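You operate a simulated robot arm through the tools that you are given. There is no shell and no other tool. Be economical: measure what you need, move in short steps, check, and stop when the job is done.

Carry out the task below with a simulated robot arm. There is one attempt and no reset: what you move stays moved.

Task
Leak-test the manifold and tighten the barbs until it holds.
Fine: press the test button, tighten the barb that the screen names, test again; end on HOLDS.

It is judged by the outcome, as a careful person would: the job done as asked, and still so three seconds after it is handed in. It fails if anything else is knocked over, pushed out of place, dropped, spilled or broken.

Robot
A 7-joint arm with a two-finger parallel gripper, fixed in place. Base frame: the origin is at the foot of the arm, x ahead of it, y to its left, z up. Lengths are in m, angles in rad, forces in N, time in s.
With the tool pointing down near the work surface it reaches from about 0.24 to 0.68 m from the base axis. Its first joint turns from -1.152 to 1.152 rad. Payload 2.4 kg.
The tool frame sits at the grasp point between the pads (the TCP): z along the fingers, y along the line on which they close. The tips reach 0.03 m beyond it. The gripper opens to 0.094 m. The fingers are 0.028 m wide and 0.01 m thick; the gripper's body (0.05 by 0.096 m) begins 0.055 m behind the TCP.
Orientation is that of the tool frame in the base frame, as a unit quaternion [w, x, y, z]. With the fingers straight down and closing along the base's y, the tool's x points along the base's -x, its y along +y and its z along -z.

Tools
- The arm moves only by the tool step_arm. Its argument "steps" is a list of rows, each an object (a shift or turn left out is 0, a gripper value left out holds the last) with "travel": the shift along the tool's x, y, z in m, a list of three; "delta_rot": the turn, a rotation vector about the tool's x, y, z in rad, a list of three; "claw": the finger opening in m, from 0 to 0.094. In form: [{"travel": [tx, ty, tz], "delta_rot": [wx, wy, wz], "claw": claw}, ...]. A call has 1 to 10 rows; each row shifts and turns the commanded pose from where the row before left it, along the tool's axes as they then stand. A row lasts 0.2 s, in which the tool goes at most 0.05 m and 0.15 rad; a call with a longer step from one row to the next is refused whole, and so is a gripper value outside its range. A pose out of reach is approached as far as the arm can. The call stops where the force on the tool passes 40 N (or 10 N more than at its start, if that is more) or the arm is blocked; 0.2 s more then pass. Each finger travels about 0.153 m/s and halts on what it meets, pressing with about 35 N; the grip force reading is that of the motor and also rises with nothing between the fingers. The clock runs only during rows and for 0.2 s after the last one: add rows that do not move to give the fingers time. The reply holds the time, the measured pose of the TCP, the force on the tool along the base axes, the opening and the grip force, in the units named above and with some noise, and new pictures: "show" is both (left out), scene, wrist or none.
- Cameras (640 x 400 px; columns grow to the right, rows downward): "scene" is fixed at [0.0423, 0.4691, 1.4597]; the picture's right is [-0.74, -0.67, 0.00], its down [-0.29, 0.33, -0.90] and it looks along [0.60, -0.67, -0.44] (base axes); focal length 369 px, centre (320, 200). "wrist" rides on the gripper at [-0.037, 0, -0.058] in the tool frame; the picture's right is [0.00, -1.00, 0.00], its down [0.97, 0.00, -0.24] and it looks along [0.24, 0.00, 0.97] (tool axes); focal length 218 px, centre (320, 200). There is no depth. A picture from a camera that has moved, and an enlarged one, comes with that camera's place and axes in the base frame and with its lens.
- enlarge(camera, box): a new picture of the part [left, top, right, bottom] of that camera's present view, enlarged. No time passes.
- job_done(): hands the job in; it is judged then, once.

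Go step by step. Nothing tells you positions but the pictures and the camera data: compare them with the known pose of the tool, close in by small moves and look again before you grip or let go. The budget is 120 turns and 170 pictures, counting those below and the enlarged ones. Unless the task says otherwise, let go and move clear before handing in, and close with one line.

The tools are called after "Call:" by a JSON object that holds its "name" and its "arguments". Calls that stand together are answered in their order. step_arm: Moves the arm, as the interface text tells. Its arguments: {"type":"object","properties":{"steps":{"type":"array"},"show":{"type":"string","enum":["both","scene","wrist","none"]}},"required":["steps"]} The other tools are called the same way: enlarge (camera, box) takes an enlarged picture of a part of a camera's view; job_done () hands the job in.

At the start:

```text
clock: 0.0
position: [0.3535, 0.0155, 1.2403]
orientation: [0.0, 0.001, 1.0, 0.001]
contact_force: [0.6, 0.3, 0.3]
width: 0.0939
finger_force: 0.1
```

scene: 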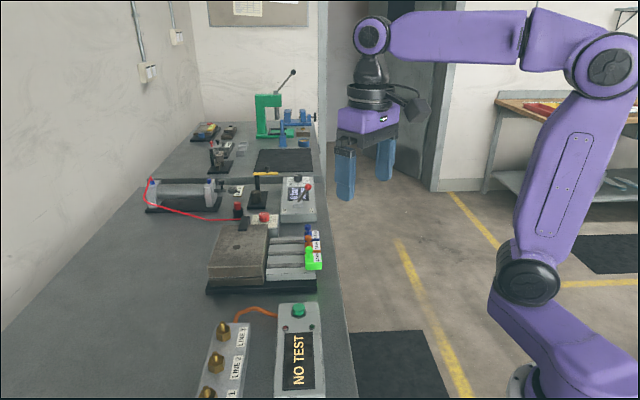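
wrist: 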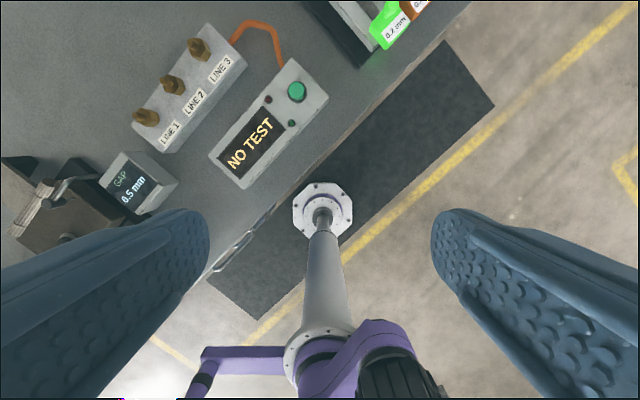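

The test box with a green button and the three-barb manifold sit left of the base, ahead of it. I'll look closely before moving.

Call:
{"name": "enlarge", "arguments": {"camera": "wrist", "box": [100, 10, 340, 220]}}

Call:
{"name": "enlarge", "arguments": {"camera": "scene", "box": [160, 280, 360, 400]}}

```text
1.90 times, centred on (220, 115) of wrist
camera zoom: at [0.3888, 0.0156, 1.2986], right [0.0, -1.0, 0.0], down [-0.97, 0.0, 0.24], along [-0.24, 0.0, -0.97], focal length 416 px, centre (510, 362)
```

zoom: 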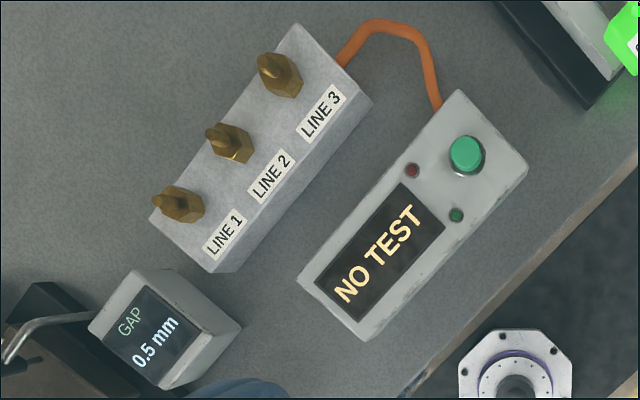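

```text
3.20 times, centred on (260, 340) of scene
camera zoom: at [0.0423, 0.4691, 1.4597], right [-0.74, -0.67, 0.0], down [-0.29, 0.33, -0.9], along [0.6, -0.67, -0.44], focal length 1182 px, centre (512, -248)
```

zoom: 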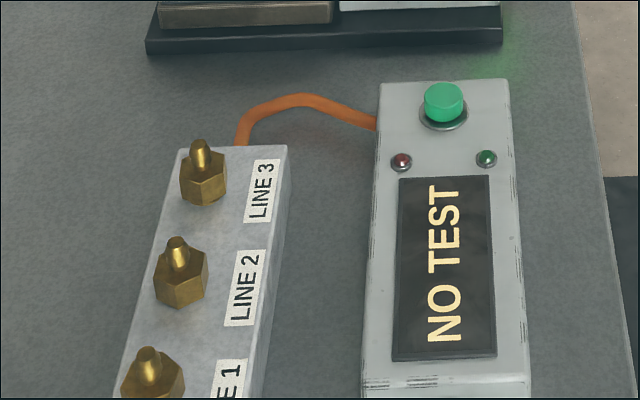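

The barbs are hex bodies standing upright on the block. I'll move closer above the button with the gripper closed and measure again.

Call:
{"name": "step_arm", "arguments": {"steps": [{"travel": [-0.03, 0.01, 0.03], "claw": 0.0}, {"travel": [-0.03, 0.01, 0.03]}, {"travel": [-0.03, 0.01, 0.03]}, {"travel": [-0.02, 0.005, 0.03]}, {}]}}

```text
clock: 1.2
position: [0.4633, 0.0514, 1.1209]
orientation: [0.001, 0.0, 1.0, 0.0]
contact_force: [0.4, 0.2, 0.1]
width: 0.0
finger_force: 32.7
camera wrist: at [0.5001, 0.0506, 1.1797], right [0.0, -1.0, 0.0], down [-0.97, 0.0, 0.24], along [-0.24, 0.0, -0.97], focal length 218 px, centre (320, 200)
```

scene: 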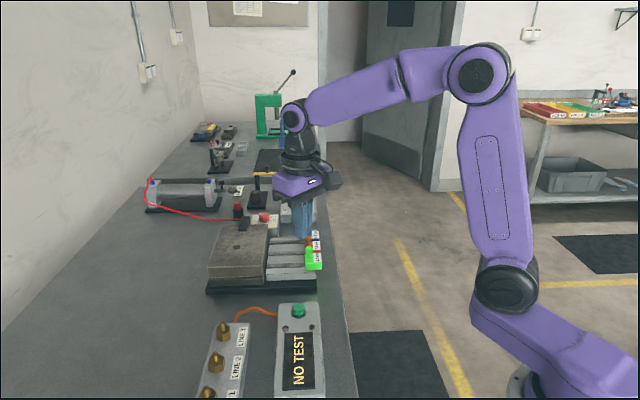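
wrist: 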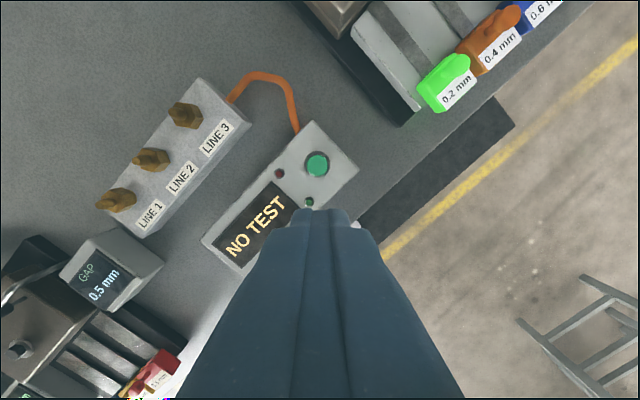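

The button comes out near (0.478, 0.053), top around z 0.91–0.95. Moving over it and lower to check.

Call:
{"name": "step_arm", "arguments": {"steps": [{"travel": [-0.015, 0.002, 0.03]}, {"travel": [0, 0, 0.04]}, {"travel": [0, 0, 0.03]}, {}]}}

Call:
{"name": "enlarge", "arguments": {"camera": "scene", "box": [200, 240, 380, 360]}}

```text
clock: 2.2
position: [0.4789, 0.0523, 1.0201]
orientation: [0.0, -0.001, 1.0, 0.0]
contact_force: [0.0, 0.4, -0.4]
width: 0.0
finger_force: 33.5
camera wrist: at [0.5151, 0.0528, 1.0791], right [0.0, -1.0, 0.0], down [-0.97, 0.0, 0.24], along [-0.24, 0.0, -0.97], focal length 218 px, centre (320, 200)
```

scene: 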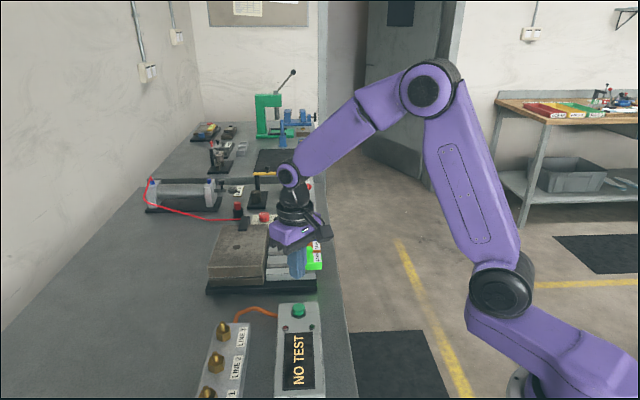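
wrist: 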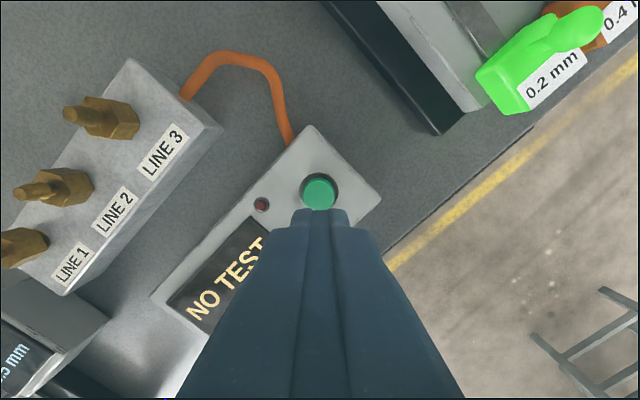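

```text
3.33 times, centred on (290, 300) of scene
camera zoom: at [0.0423, 0.4691, 1.4597], right [-0.74, -0.67, 0.0], down [-0.29, 0.33, -0.9], along [0.6, -0.67, -0.44], focal length 1231 px, centre (420, -133)
```

zoom: 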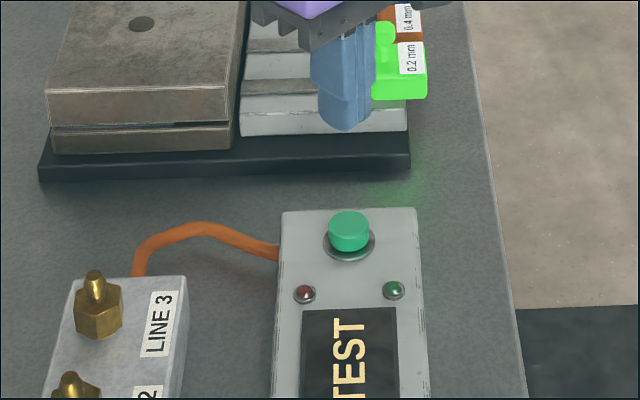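

The button is right below the tip. Descending in small steps until the screen reacts.

Call:
{"name": "step_arm", "arguments": {"steps": [{"travel": [-0.001, 0.001, 0.03]}, {"travel": [0, 0, 0.015]}, {"travel": [0, 0, 0.008]}, {"travel": [0, 0, 0.004]}, {"travel": [0, 0, 0.004]}]}}

Call:
{"name": "enlarge", "arguments": {"camera": "scene", "box": [200, 240, 380, 400]}}

```text
clock: 3.4
position: [0.479, 0.0518, 0.9578]
orientation: [-0.001, 0.0, 1.0, 0.0]
contact_force: [0.5, 0.0, 0.6]
width: 0.0002
finger_force: 32.6
camera wrist: at [0.5153, 0.0532, 1.0175], right [0.0, -1.0, 0.0], down [-0.97, 0.0, 0.24], along [-0.24, 0.0, -0.97], focal length 218 px, centre (320, 200)
```

scene: 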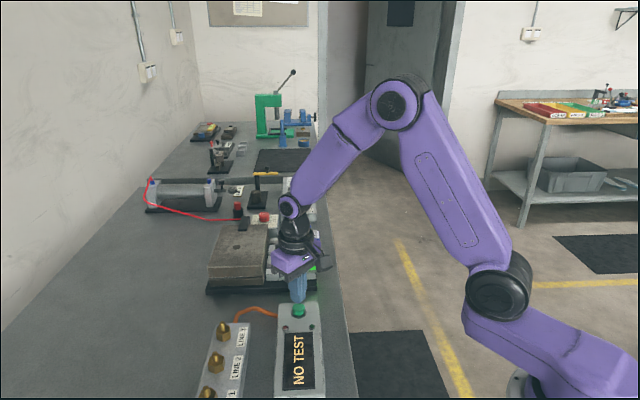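
wrist: 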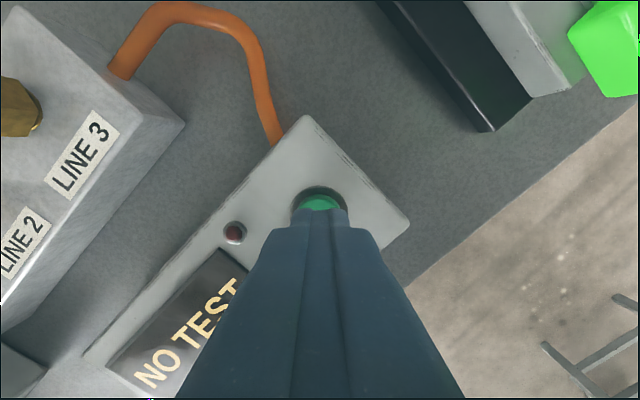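

```text
2.50 times, centred on (290, 320) of scene
camera zoom: at [0.0423, 0.4691, 1.4597], right [-0.74, -0.67, 0.0], down [-0.29, 0.33, -0.9], along [0.6, -0.67, -0.44], focal length 923 px, centre (395, -100)
```

zoom: 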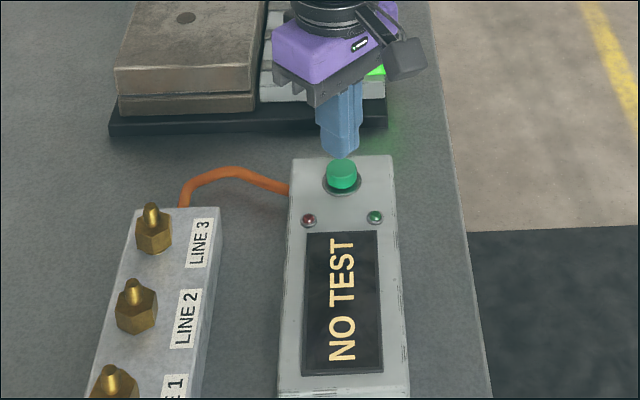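

The tip is just above the button. Continuing down gently.

Call:
{"name": "step_arm", "arguments": {"steps": [{"travel": [0, 0, 0.005]}, {"travel": [0, 0, 0.004]}, {"travel": [0, 0, 0.004]}, {"travel": [0, 0, 0.003]}], "show": "scene"}}

```text
clock: 4.4
position: [0.479, 0.0527, 0.9427]
orientation: [-0.001, 0.0, 1.0, 0.0]
contact_force: [0.1, -0.2, -0.4]
width: 0.0
finger_force: 33.2
```

scene: 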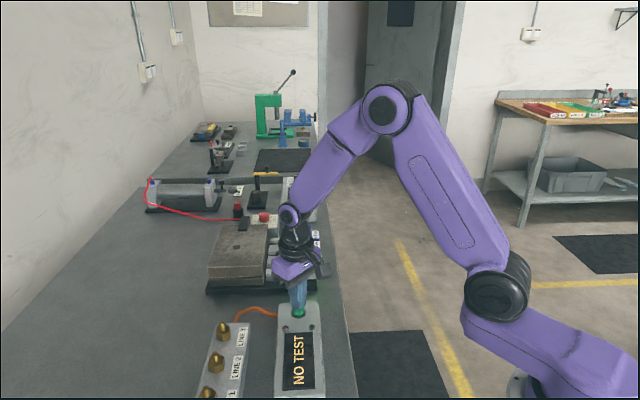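

Call:
{"name": "enlarge", "arguments": {"camera": "scene", "box": [260, 260, 340, 340]}}

Call:
{"name": "step_arm", "arguments": {"steps": [{"travel": [0, 0, 0.003]}, {"travel": [0, 0, 0.002]}], "show": "scene"}}

```text
5.00 times, centred on (300, 300) of scene
camera zoom: at [0.0423, 0.4691, 1.4597], right [-0.74, -0.67, 0.0], down [-0.29, 0.33, -0.9], along [0.6, -0.67, -0.44], focal length 1846 px, centre (420, -300)
```

zoom: 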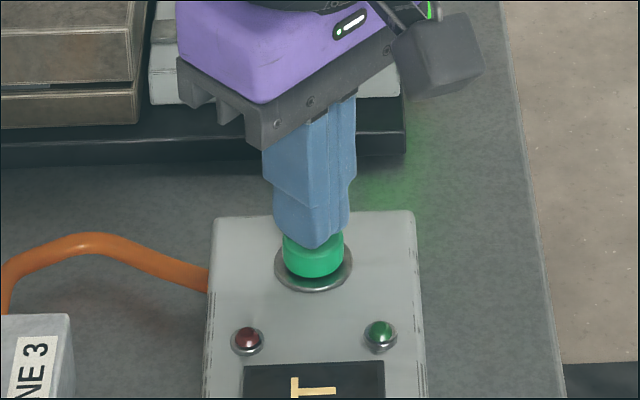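

```text
clock: 5.0
position: [0.4791, 0.053, 0.9377]
orientation: [0.001, 0.0, 1.0, 0.001]
contact_force: [0.3, 1.4, 2.2]
width: 0.0002
finger_force: 33.2
```

scene: 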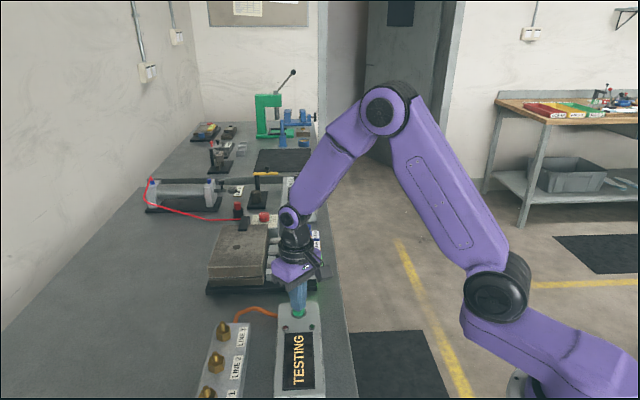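

The screen says TESTING. I'll lift off and wait for the result.

Call:
{"name": "step_arm", "arguments": {"steps": [{"travel": [0, 0, -0.03]}, {"travel": [0, 0, -0.05]}, {"travel": [0, 0, -0.03]}, {}, {}, {}, {}, {}, {}, {}]}}

Call:
{"name": "enlarge", "arguments": {"camera": "scene", "box": [200, 280, 360, 400]}}

```text
clock: 7.2
position: [0.476, 0.0545, 1.0481]
orientation: [0.0, 0.0, 1.0, 0.001]
contact_force: [0.3, 0.1, -0.1]
width: 0.0001
finger_force: 32.9
camera wrist: at [0.5136, 0.0548, 1.1064], right [0.0, -1.0, 0.0], down [-0.97, 0.0, 0.24], along [-0.24, 0.0, -0.97], focal length 218 px, centre (320, 200)
```

scene: 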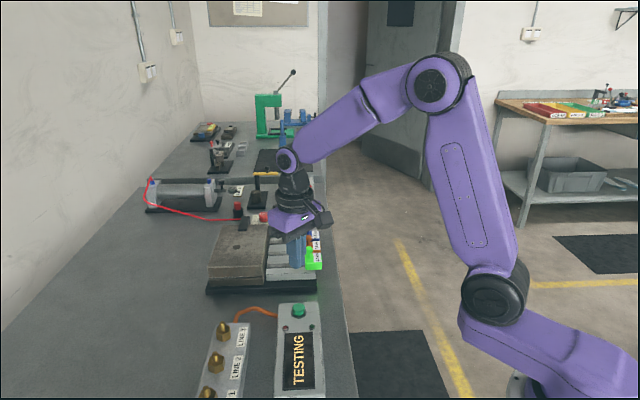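
wrist: 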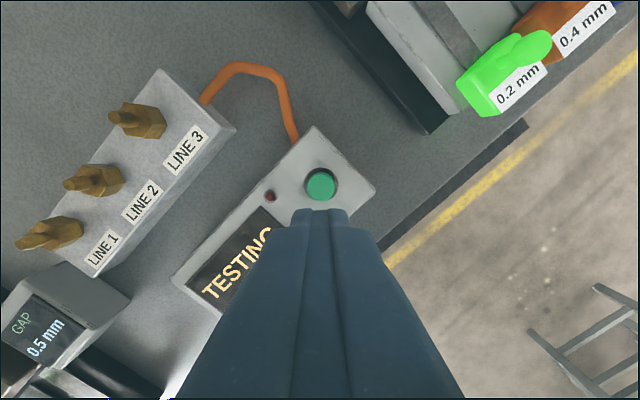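

```text
3.33 times, centred on (280, 340) of scene
camera zoom: at [0.0423, 0.4691, 1.4597], right [-0.74, -0.67, 0.0], down [-0.29, 0.33, -0.9], along [0.6, -0.67, -0.44], focal length 1231 px, centre (453, -267)
```

zoom: 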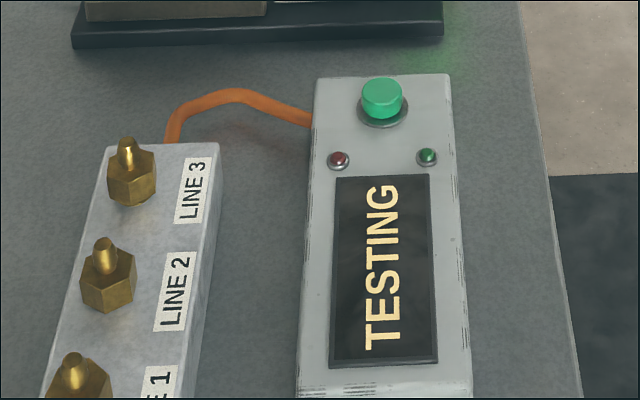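

Still testing; meanwhile I estimate barbs at roughly L3 (0.531, 0.201), L2 (0.484, 0.247), L1 (0.434, 0.299), z≈0.917. Moving back towards the barbs while waiting.

Call:
{"name": "step_arm", "arguments": {"steps": [{"travel": [0, 0.03, -0.03], "claw": 0.06}, {"travel": [0, 0.03, -0.03]}, {"travel": [0, 0.03, -0.03]}, {"travel": [0, 0.03, 0]}, {}, {}, {}, {}]}}

Call:
{"name": "enlarge", "arguments": {"camera": "scene", "box": [200, 280, 360, 400]}}

```text
clock: 9.0
position: [0.4771, 0.1759, 1.1373]
orientation: [0.0, -0.001, 1.0, 0.0]
contact_force: [-0.4, 0.7, -0.3]
width: 0.0601
finger_force: 0.0
camera wrist: at [0.514, 0.1764, 1.1951], right [0.0, -1.0, 0.0], down [-0.97, 0.0, 0.24], along [-0.24, 0.0, -0.97], focal length 218 px, centre (320, 200)
```

scene: 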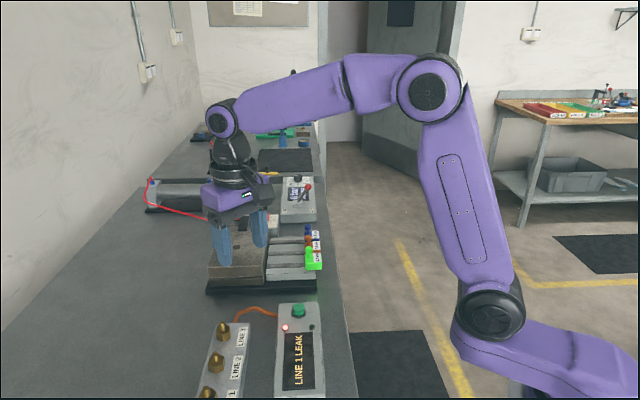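
wrist: 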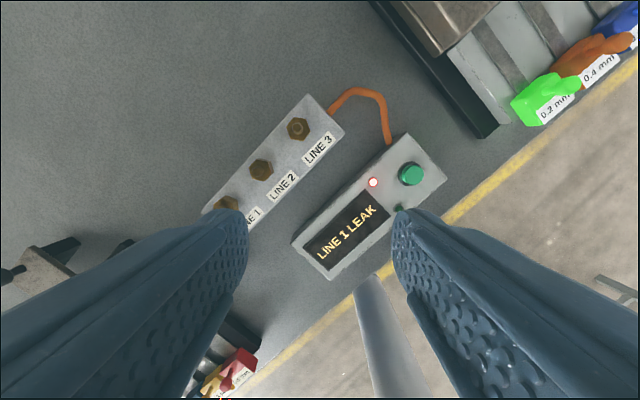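

```text
3.33 times, centred on (280, 340) of scene
camera zoom: at [0.0423, 0.4691, 1.4597], right [-0.74, -0.67, 0.0], down [-0.29, 0.33, -0.9], along [0.6, -0.67, -0.44], focal length 1231 px, centre (453, -267)
```

zoom: 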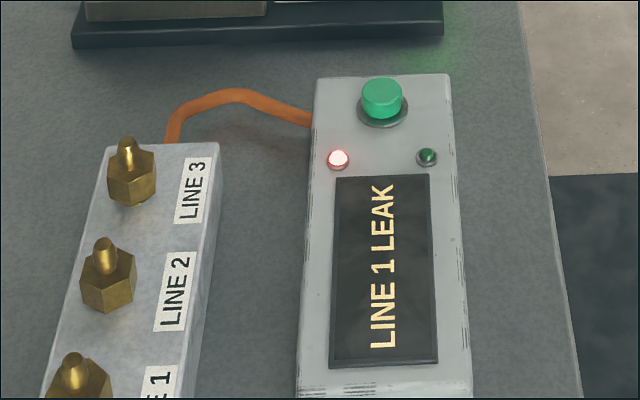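

The screen says LINE 1 LEAK. Moving above barb 1 to see its hex orientation.

Call:
{"name": "step_arm", "arguments": {"steps": [{"travel": [0.02, 0.04, 0]}, {"travel": [0.02, 0.04, 0.02]}, {"travel": [0, 0.04, 0.02]}, {}, {}]}}

Call:
{"name": "enlarge", "arguments": {"camera": "wrist", "box": [240, 100, 400, 220]}}

```text
clock: 10.2
position: [0.4398, 0.2956, 1.0964]
orientation: [-0.001, -0.001, 1.0, 0.0]
contact_force: [1.0, -0.9, -0.7]
width: 0.0601
finger_force: 0.1
camera wrist: at [0.4755, 0.2966, 1.1553], right [0.0, -1.0, 0.0], down [-0.97, 0.0, 0.24], along [-0.24, 0.0, -0.97], focal length 218 px, centre (320, 200)
```

scene: 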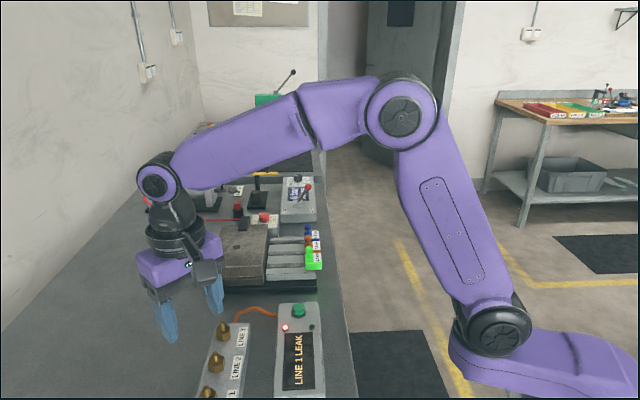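
wrist: 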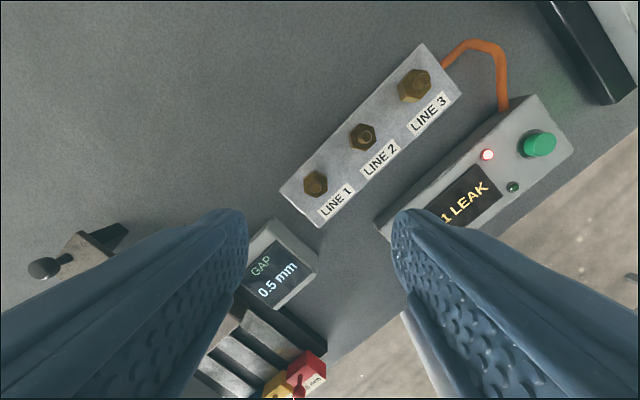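

```text
3.33 times, centred on (320, 160) of wrist
camera zoom: at [0.4755, 0.2966, 1.1553], right [0.0, -1.0, 0.0], down [-0.97, 0.0, 0.24], along [-0.24, 0.0, -0.97], focal length 728 px, centre (320, 333)
```

zoom: 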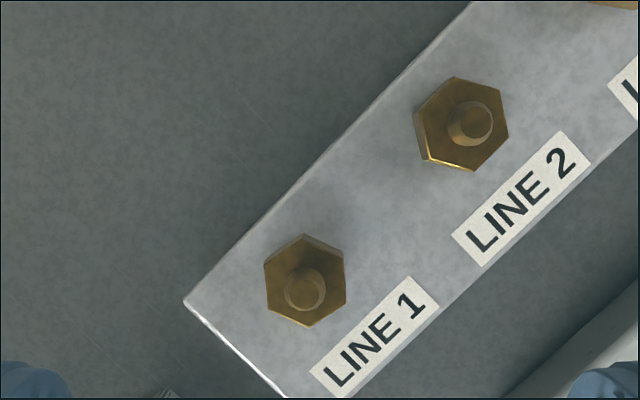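

Barb 1's hex is at about (0.435, 0.301) with flats facing ±y, so the current orientation suits. Descending around it partway.

Call:
{"name": "step_arm", "arguments": {"steps": [{"travel": [0.0045, 0.0053, 0.04]}, {"travel": [0, 0, 0.04]}, {"travel": [0, 0, 0.03]}, {}]}}

Call:
{"name": "enlarge", "arguments": {"camera": "scene", "box": [130, 290, 290, 400]}}

```text
clock: 11.2
position: [0.4328, 0.2998, 0.986]
orientation: [0.0, 0.001, 1.0, 0.0]
contact_force: [-0.3, -1.0, -0.5]
width: 0.0598
finger_force: 0.0
camera wrist: at [0.4703, 0.3005, 1.0451], right [0.0, -1.0, 0.0], down [-0.97, 0.0, 0.24], along [-0.24, 0.0, -0.97], focal length 218 px, centre (320, 200)
```

scene: 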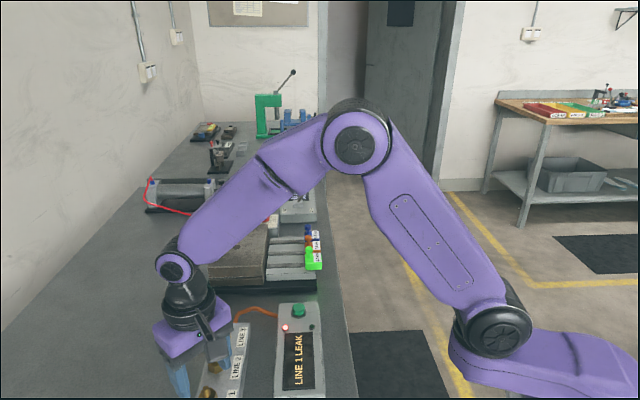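
wrist: 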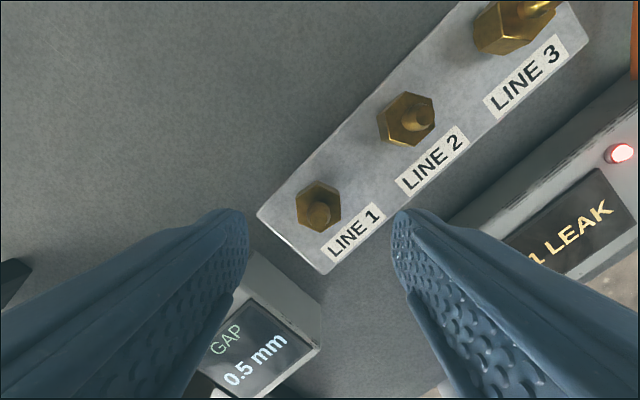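

```text
3.64 times, centred on (210, 345) of scene
camera zoom: at [0.0423, 0.4691, 1.4597], right [-0.74, -0.67, 0.0], down [-0.29, 0.33, -0.9], along [0.6, -0.67, -0.44], focal length 1343 px, centre (720, -327)
```

zoom: 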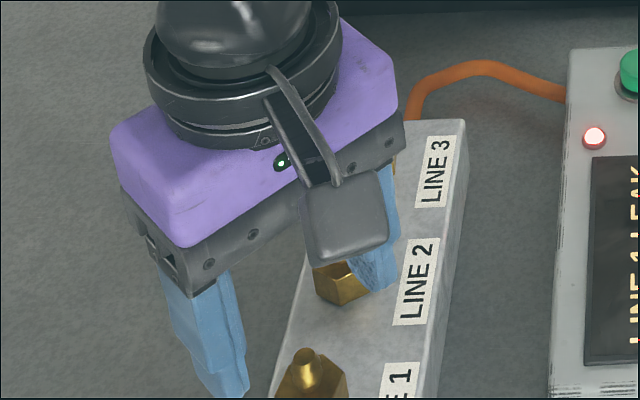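

Aligned within 3 mm; small correction then down to grip height.

Call:
{"name": "step_arm", "arguments": {"steps": [{"travel": [-0.002, 0.001, 0.02]}, {"travel": [0, 0, 0.012]}, {"travel": [0, 0, 0.006]}, {"travel": [0, 0, 0.004]}, {}]}}

Call:
{"name": "enlarge", "arguments": {"camera": "scene", "box": [130, 290, 290, 400]}}

```text
clock: 12.4
position: [0.4361, 0.2998, 0.945]
orientation: [0.0, 0.0, 1.0, 0.0]
contact_force: [0.1, 0.6, 1.0]
width: 0.06
finger_force: 0.1
camera wrist: at [0.4717, 0.3008, 1.0047], right [0.0, -1.0, 0.0], down [-0.97, 0.0, 0.24], along [-0.24, 0.0, -0.97], focal length 218 px, centre (320, 200)
```

scene: 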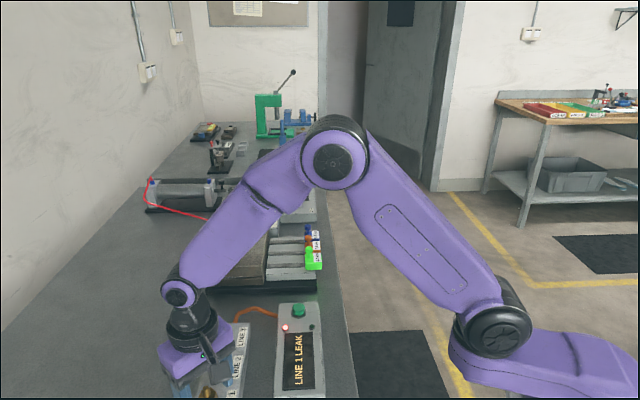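
wrist: 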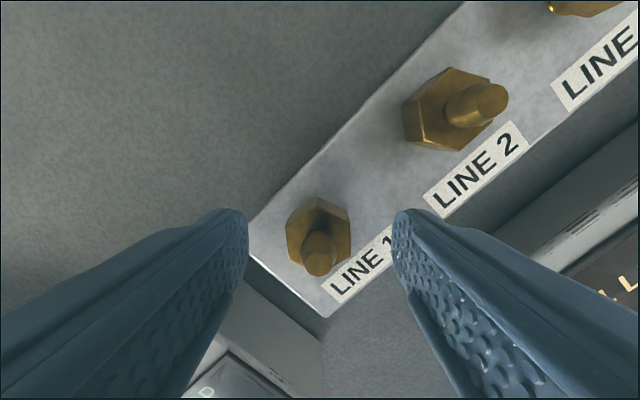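

```text
3.64 times, centred on (210, 345) of scene
camera zoom: at [0.0423, 0.4691, 1.4597], right [-0.74, -0.67, 0.0], down [-0.29, 0.33, -0.9], along [0.6, -0.67, -0.44], focal length 1343 px, centre (720, -327)
```

zoom: 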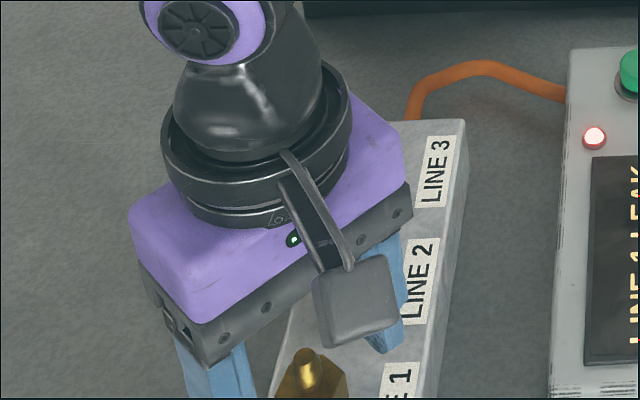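

Tips are around the hex. A few mm lower, then close.

Call:
{"name": "step_arm", "arguments": {"steps": [{"travel": [0, 0.001, 0.003]}, {"travel": [0, 0, 0.003]}, {}], "show": "none"}}

Call:
{"name": "step_arm", "arguments": {"steps": [{"claw": 0.04}, {"claw": 0.0}, {}, {}]}}

```text
clock: 13.2
position: [0.4364, 0.3015, 0.9391]
orientation: [0.001, 0.0, 1.0, 0.001]
contact_force: [0.7, 0.4, 0.3]
width: 0.0598
finger_force: 0.0
```

```text
clock: 14.2
position: [0.4366, 0.3002, 0.9391]
orientation: [0.0, 0.001, 1.0, 0.001]
contact_force: [0.3, -0.4, -0.1]
width: 0.0242
finger_force: 45.3
camera wrist: at [0.4725, 0.3013, 0.9989], right [0.0, -1.0, 0.0], down [-0.97, 0.0, 0.24], along [-0.24, 0.0, -0.97], focal length 218 px, centre (320, 200)
```

scene: 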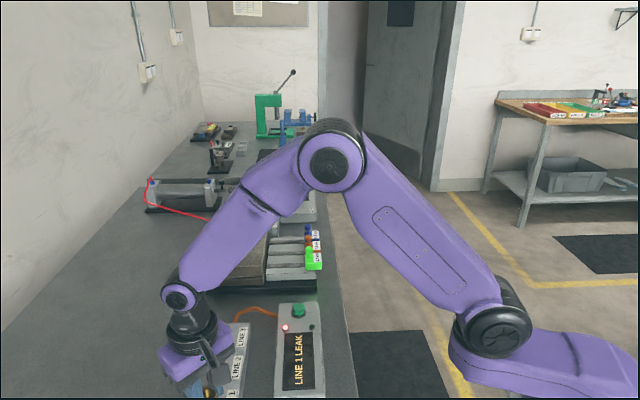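
wrist: 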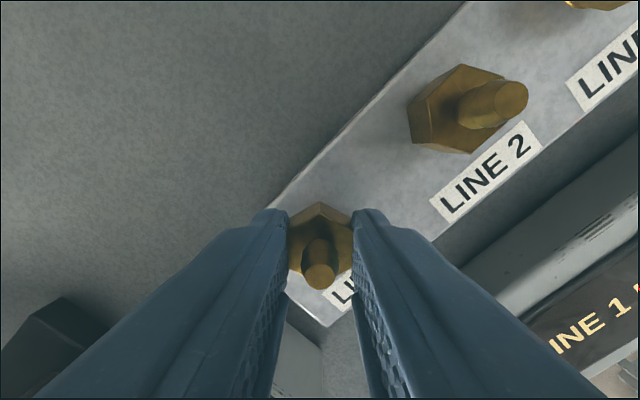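

Gripped across flats (24 mm). Turning clockwise from above, gently at first.

Call:
{"name": "step_arm", "arguments": {"steps": [{"delta_rot": [0, 0, 0.1]}, {"delta_rot": [0, 0, 0.1]}, {"delta_rot": [0, 0, 0.1]}, {}]}}

```text
clock: 15.2
position: [0.4368, 0.3012, 0.9387]
orientation: [0.0, 0.151, 0.988, 0.0]
contact_force: [2.2, 0.1, -0.2]
width: 0.0244
finger_force: 44.7
camera wrist: at [0.4707, 0.29, 0.9985], right [-0.3, -0.95, 0.0], down [-0.93, 0.29, 0.24], along [-0.23, 0.07, -0.97], focal length 218 px, centre (320, 200)
```

scene: 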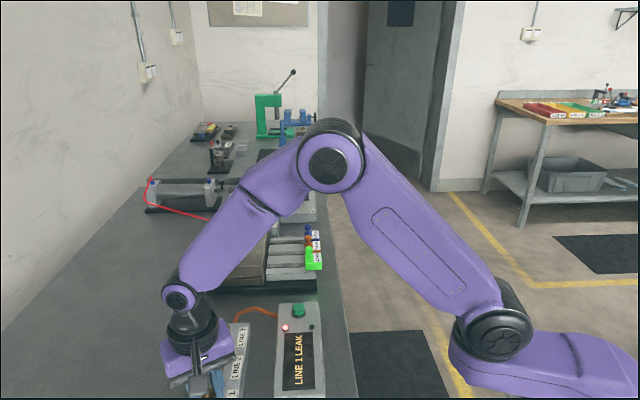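
wrist: 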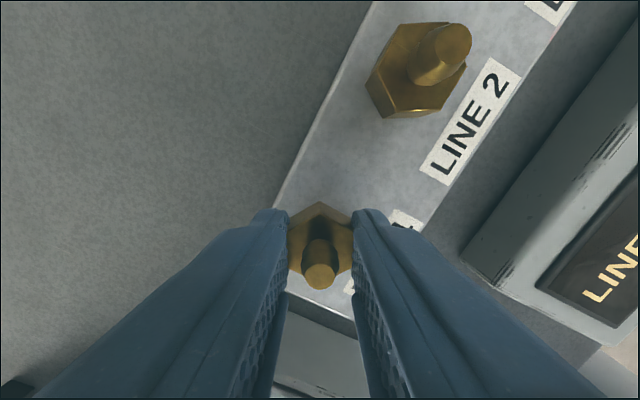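

The hex turns with the gripper. Continuing clockwise.

Call:
{"name": "step_arm", "arguments": {"steps": [{"delta_rot": [0, 0, 0.1]}, {"delta_rot": [0, 0, 0.1]}, {"delta_rot": [0, 0, 0.1]}, {"delta_rot": [0, 0, 0.1]}, {"delta_rot": [0, 0, 0.1]}, {}]}}

```text
clock: 16.6
position: [0.4343, 0.3002, 0.939]
orientation: [0.0, 0.39, 0.921, 0.0]
contact_force: [3.7, 0.0, -9.3]
width: 0.0243
finger_force: 44.2
camera wrist: at [0.461, 0.274, 0.9984], right [-0.72, -0.69, 0.0], down [-0.67, 0.7, 0.24], along [-0.17, 0.17, -0.97], focal length 218 px, centre (320, 200)
```

scene: 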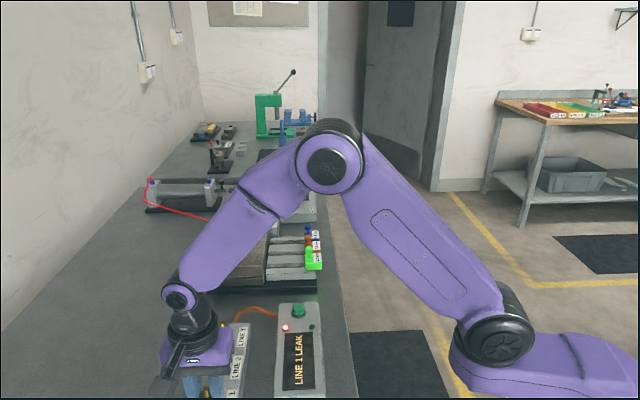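
wrist: 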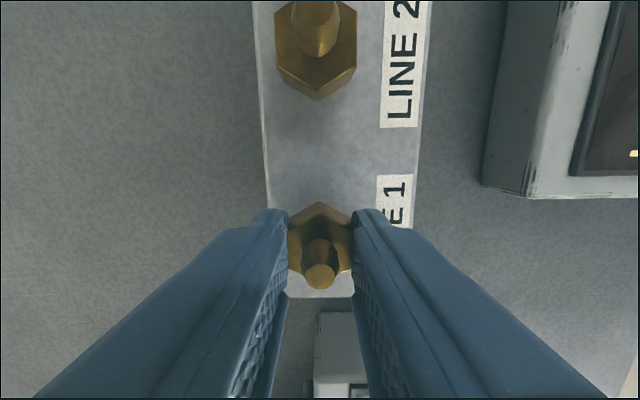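

The barb turned 0.8 rad; a mild downward pull suggests it's screwing in. Continuing in small increments.

Call:
{"name": "step_arm", "arguments": {"steps": [{"delta_rot": [0, 0, 0.08], "travel": [0, 0, 0.0005]}, {"delta_rot": [0, 0, 0.08], "travel": [0, 0, 0.0005]}, {"delta_rot": [0, 0, 0.08]}, {}]}}

```text
clock: 17.6
position: [0.4355, 0.3004, 0.9388]
orientation: [-0.001, 0.498, 0.867, 0.001]
contact_force: [-0.9, -5.3, 0.5]
width: 0.0244
finger_force: 45.4
camera wrist: at [0.4537, 0.2686, 0.9976], right [-0.86, -0.5, 0.0], down [-0.49, 0.84, 0.24], along [-0.12, 0.21, -0.97], focal length 218 px, centre (320, 200)
```

scene: 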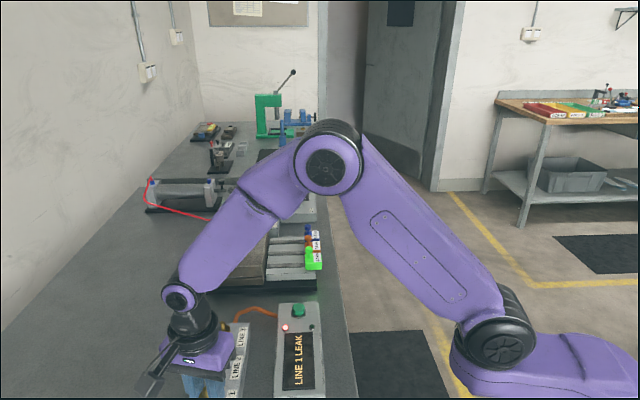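
wrist: 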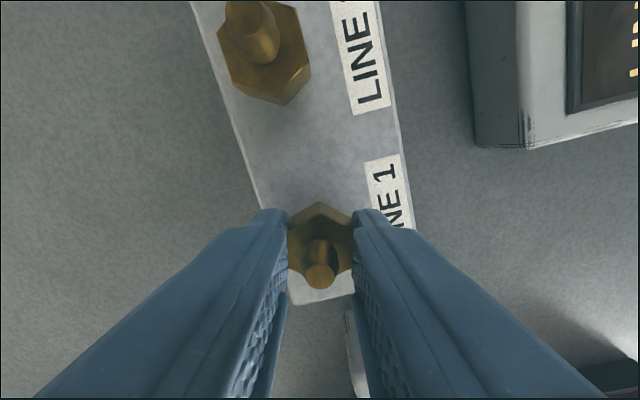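

Still turning freely at about 60°. Continuing.

Call:
{"name": "step_arm", "arguments": {"steps": [{"delta_rot": [0, 0, 0.1]}, {"delta_rot": [0, 0, 0.1]}, {"delta_rot": [0, 0, 0.1]}, {"delta_rot": [0, 0, 0.1]}, {"delta_rot": [0, 0, 0.1]}, {}]}}

```text
clock: 19.0
position: [0.4348, 0.2995, 0.938]
orientation: [0.0, 0.696, 0.718, -0.001]
contact_force: [-8.2, -7.7, 1.2]
width: 0.0242
finger_force: 44.9
camera wrist: at [0.4358, 0.2635, 0.9971], right [-1.0, -0.03, 0.0], down [-0.03, 0.97, 0.24], along [-0.01, 0.24, -0.97], focal length 218 px, centre (320, 200)
```

scene: 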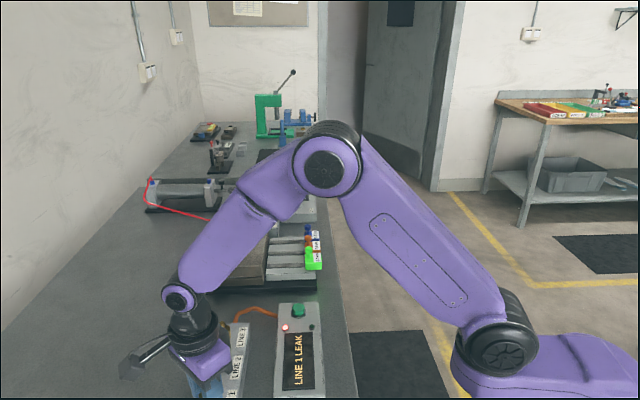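
wrist: 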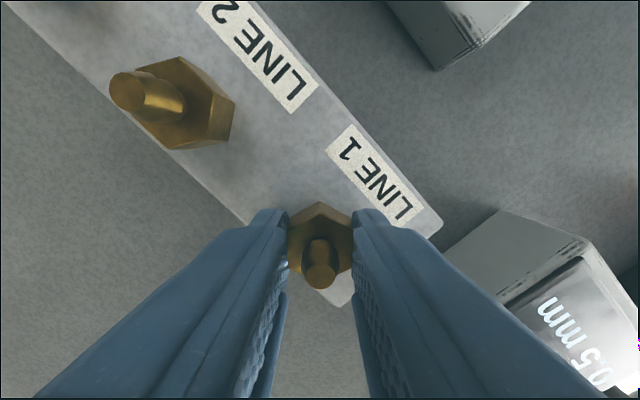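

90° done, still no stop, modest side force. A bit further, carefully.

Call:
{"name": "step_arm", "arguments": {"steps": [{"delta_rot": [0, 0, 0.08]}, {"delta_rot": [0, 0, 0.08]}, {"delta_rot": [0, 0, 0.08]}, {"delta_rot": [0, 0, 0.08]}, {}]}}

```text
clock: 20.2
position: [0.4356, 0.2992, 0.9393]
orientation: [0.0, 0.802, 0.598, -0.001]
contact_force: [-9.0, -8.7, -6.4]
width: 0.0241
finger_force: 44.9
camera wrist: at [0.4238, 0.2651, 0.9973], right [-0.96, 0.29, 0.0], down [0.28, 0.93, 0.24], along [0.07, 0.23, -0.97], focal length 218 px, centre (320, 200)
```

scene: 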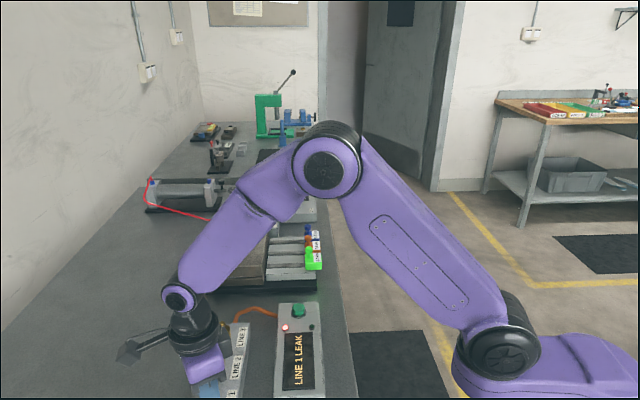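
wrist: 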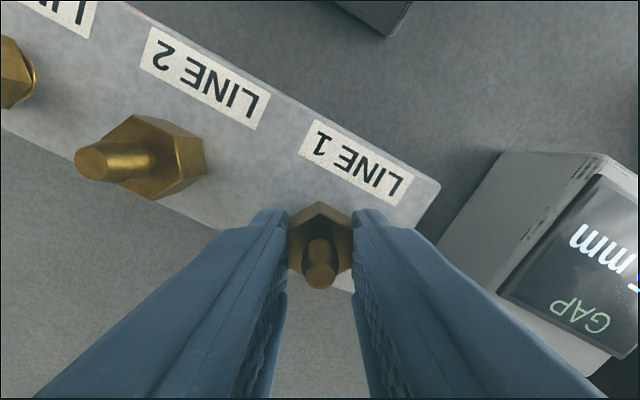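

Still turning smoothly at 107°. Continuing.

Call:
{"name": "step_arm", "arguments": {"steps": [{"delta_rot": [0, 0, 0.08]}, {"delta_rot": [0, 0, 0.08]}, {"delta_rot": [0, 0, 0.08]}, {"delta_rot": [0, 0, 0.08]}, {}], "show": "wrist"}}

```text
clock: 21.4
position: [0.4353, 0.3003, 0.9377]
orientation: [0.0, 0.887, 0.462, -0.002]
contact_force: [-12.3, -6.8, -15.6]
width: 0.024
finger_force: 45.2
camera wrist: at [0.4132, 0.2704, 0.9972], right [-0.82, 0.57, 0.0], down [0.56, 0.8, 0.24], along [0.13, 0.19, -0.97], focal length 218 px, centre (320, 200)
```

wrist: 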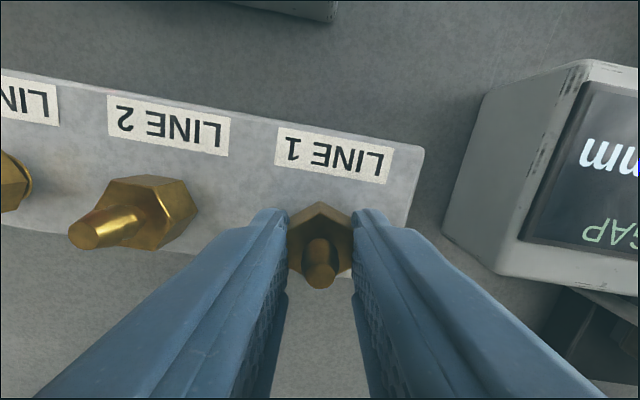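

Downward pull is increasing (barb screwing in); I follow it down slightly and turn a bit more.

Call:
{"name": "step_arm", "arguments": {"steps": [{"travel": [0, 0, 0.001]}, {"delta_rot": [0, 0, 0.08], "travel": [0, 0, 0.0005]}, {"delta_rot": [0, 0, 0.08]}, {"delta_rot": [0, 0, 0.08]}, {}], "show": "wrist"}}

```text
clock: 22.6
position: [0.4353, 0.2992, 0.9368]
orientation: [0.0, 0.936, 0.353, -0.001]
contact_force: [-13.7, -0.7, 1.9]
width: 0.0245
finger_force: 45.8
camera wrist: at [0.4063, 0.2764, 0.9962], right [-0.66, 0.75, 0.0], down [0.73, 0.64, 0.24], along [0.18, 0.16, -0.97], focal length 218 px, centre (320, 200)
```

wrist: 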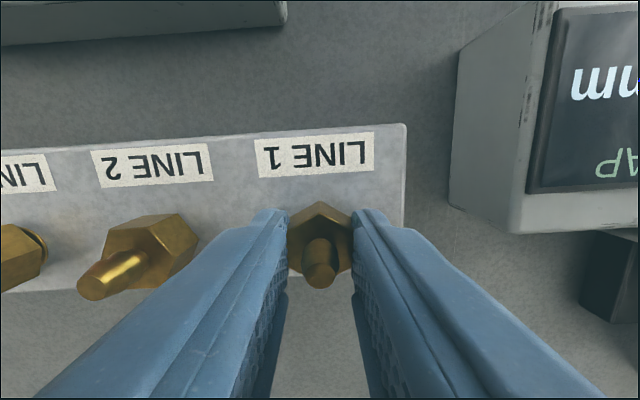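

Over 135° turned. I'll release, lift and unwind the wrist, then retest.

Call:
{"name": "step_arm", "arguments": {"steps": [{"claw": 0.05}, {}, {"travel": [0, 0, -0.02]}, {"travel": [0, 0, -0.04]}, {"travel": [0, 0, -0.05]}, {}]}}

Call:
{"name": "step_arm", "arguments": {"steps": [{"delta_rot": [0, 0, -0.145]}, {"delta_rot": [0, 0, -0.145]}, {"delta_rot": [0, 0, -0.145]}, {"delta_rot": [0, 0, -0.145]}, {"delta_rot": [0, 0, -0.145]}, {"delta_rot": [0, 0, -0.145]}, {"delta_rot": [0, 0, -0.145]}, {"delta_rot": [0, 0, -0.145]}, {"delta_rot": [0, 0, -0.145]}, {"delta_rot": [0, 0, -0.145]}], "show": "none"}}

Call:
{"name": "step_arm", "arguments": {"steps": [{"delta_rot": [0, 0, -0.145]}, {"delta_rot": [0, 0, -0.145]}, {"delta_rot": [0, 0, -0.145]}, {"delta_rot": [0, 0, -0.145]}, {"delta_rot": [0, 0, -0.145]}, {"delta_rot": [0, 0, -0.145]}, {"delta_rot": [0, 0, -0.1]}, {}]}}

Call:
{"name": "enlarge", "arguments": {"camera": "wrist", "box": [240, 100, 400, 220]}}

```text
clock: 24.0
position: [0.4362, 0.2999, 1.0476]
orientation: [0.0, 0.936, 0.353, 0.0]
contact_force: [0.1, 0.7, -0.3]
width: 0.0502
finger_force: 0.1
camera wrist: at [0.4076, 0.2759, 1.1065], right [-0.66, 0.75, 0.0], down [0.73, 0.64, 0.24], along [0.18, 0.16, -0.97], focal length 218 px, centre (320, 200)
```

scene: 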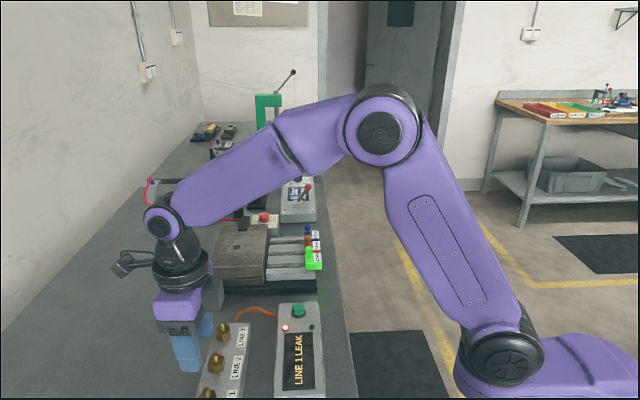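
wrist: 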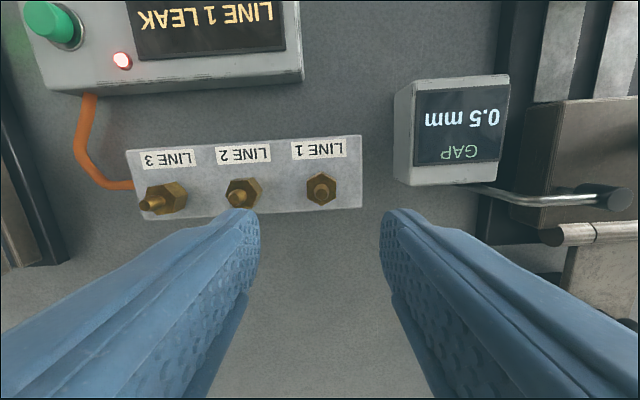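

```text
clock: 26.2
position: [0.4358, 0.2986, 1.0482]
orientation: [0.001, 0.465, 0.885, 0.0]
contact_force: [0.4, -0.7, 0.4]
width: 0.0502
finger_force: 0.1
```

```text
clock: 28.0
position: [0.4356, 0.2998, 1.0469]
orientation: [0.0, -0.001, 1.0, 0.001]
contact_force: [0.4, -0.4, -0.1]
width: 0.0501
finger_force: 0.1
camera wrist: at [0.4724, 0.3006, 1.1055], right [0.0, -1.0, 0.0], down [-0.97, 0.0, 0.24], along [-0.24, 0.0, -0.97], focal length 218 px, centre (320, 200)
```

scene: 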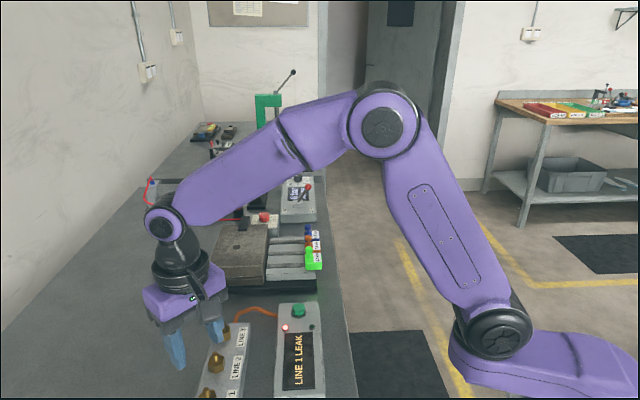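
wrist: 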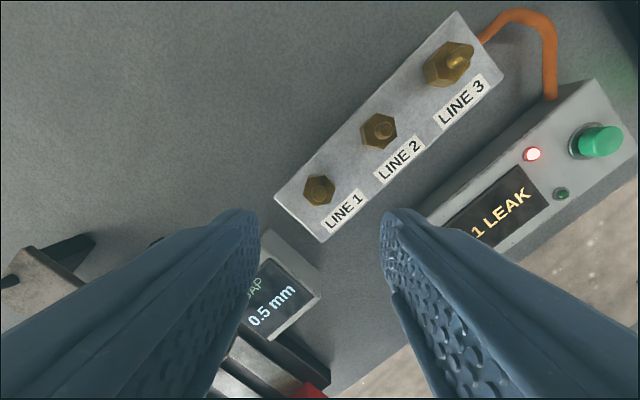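

```text
3.33 times, centred on (320, 160) of wrist
camera zoom: at [0.4724, 0.3006, 1.1055], right [0.0, -1.0, 0.0], down [-0.97, 0.0, 0.24], along [-0.24, 0.0, -0.97], focal length 728 px, centre (320, 333)
```

zoom: 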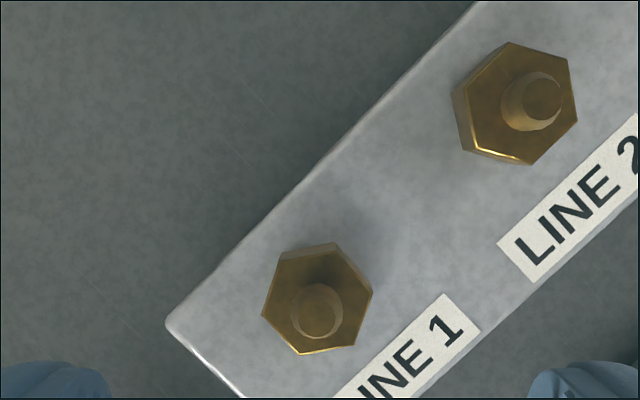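

Barb 1 turned and the block is unmoved. Going to the button with closed fingers to retest.

Call:
{"name": "step_arm", "arguments": {"steps": [{"travel": [-0.007, -0.042, -0.01], "claw": 0.0}, {"travel": [-0.007, -0.042, 0]}, {"travel": [-0.007, -0.041, 0]}, {"travel": [-0.008, -0.041, 0]}, {"travel": [-0.007, -0.041, 0]}, {"travel": [-0.007, -0.04, 0.01]}, {"travel": [0, 0, 0.04]}, {"travel": [0, 0, 0.04]}, {}]}}

```text
clock: 30.0
position: [0.4783, 0.0554, 0.9681]
orientation: [0.0, -0.001, 1.0, -0.001]
contact_force: [0.0, -0.3, -1.1]
width: 0.0001
finger_force: 32.6
camera wrist: at [0.5152, 0.0557, 1.0266], right [0.0, -1.0, 0.0], down [-0.97, 0.0, 0.24], along [-0.24, 0.0, -0.97], focal length 218 px, centre (320, 200)
```

scene: 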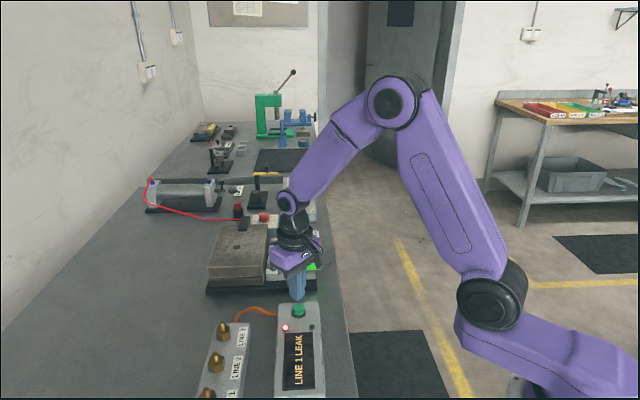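
wrist: 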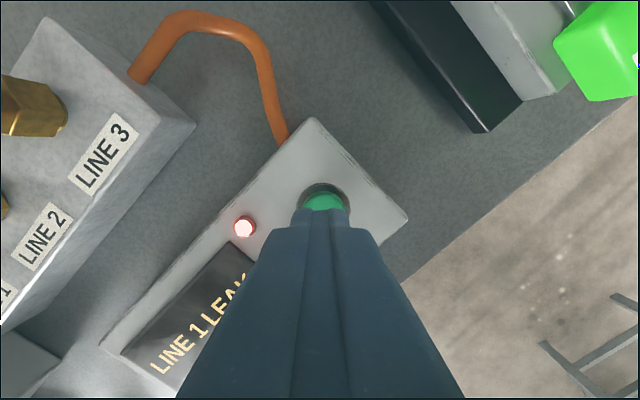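

Over the button; pressing to the same depth as before, then lifting and waiting.

Call:
{"name": "step_arm", "arguments": {"steps": [{"travel": [0, -0.003, 0.018]}, {"travel": [0, 0, 0.007]}, {"travel": [0, 0, 0.003]}, {"travel": [0, 0, 0.0025]}], "show": "scene"}}

```text
clock: 31.0
position: [0.4771, 0.05, 0.9384]
orientation: [-0.001, -0.001, 1.0, 0.0]
contact_force: [-1.4, 1.1, 2.4]
width: 0.0
finger_force: 33.6
```

scene: 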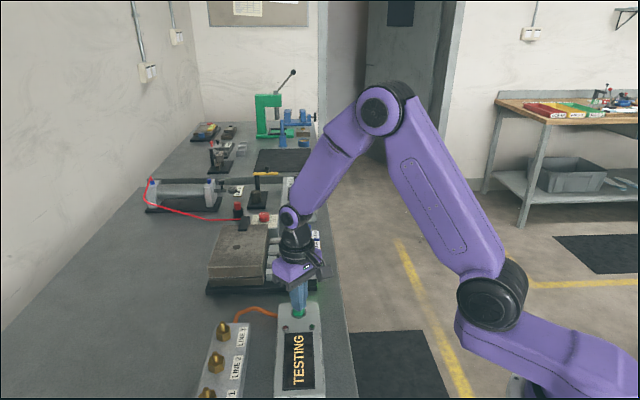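

Call:
{"name": "step_arm", "arguments": {"steps": [{"travel": [0, 0, -0.03]}, {"travel": [0, 0, -0.05]}, {"travel": [0, 0.03, -0.04], "claw": 0.06}, {"travel": [-0.02, 0.04, 0]}, {"travel": [-0.02, 0.04, 0]}, {}, {}, {}, {}, {}], "show": "none"}}

Call:
{"name": "step_arm", "arguments": {"steps": [{}, {}, {}, {}, {}, {}, {}, {}]}}

Call:
{"name": "enlarge", "arguments": {"camera": "scene", "box": [200, 280, 360, 400]}}

```text
clock: 33.2
position: [0.5157, 0.1598, 1.0587]
orientation: [0.001, 0.001, 1.0, 0.0]
contact_force: [0.0, -0.6, -0.3]
width: 0.0601
finger_force: 0.1
```

```text
clock: 35.0
position: [0.517, 0.1582, 1.0583]
orientation: [0.0, 0.0, 1.0, 0.0]
contact_force: [-0.5, -0.5, 0.2]
width: 0.06
finger_force: 0.2
camera wrist: at [0.5535, 0.1595, 1.117], right [0.0, -1.0, 0.0], down [-0.97, 0.0, 0.24], along [-0.24, 0.0, -0.97], focal length 218 px, centre (320, 200)
```

scene: 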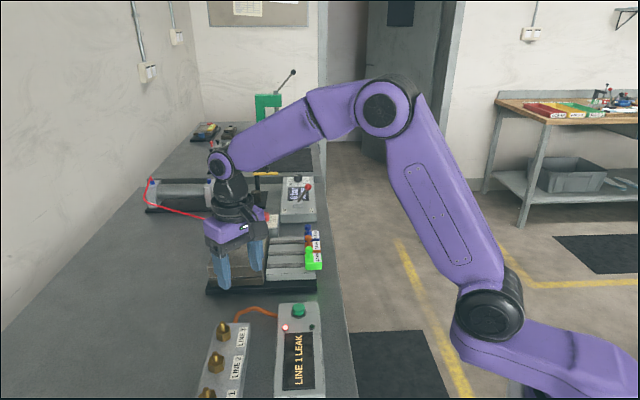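
wrist: 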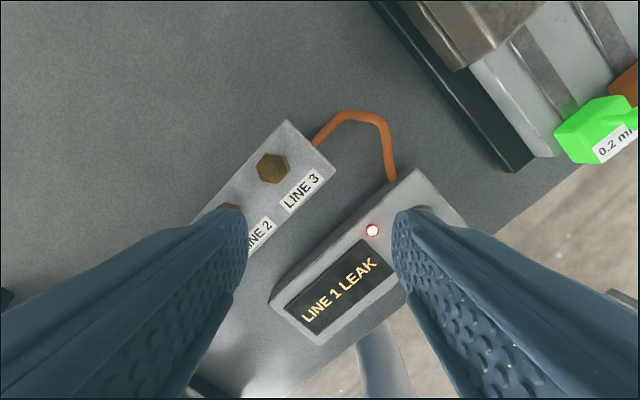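

```text
3.33 times, centred on (280, 340) of scene
camera zoom: at [0.0423, 0.4691, 1.4597], right [-0.74, -0.67, 0.0], down [-0.29, 0.33, -0.9], along [0.6, -0.67, -0.44], focal length 1231 px, centre (453, -267)
```

zoom: 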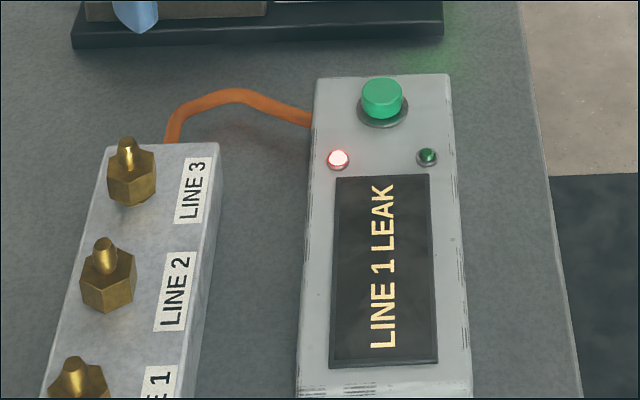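

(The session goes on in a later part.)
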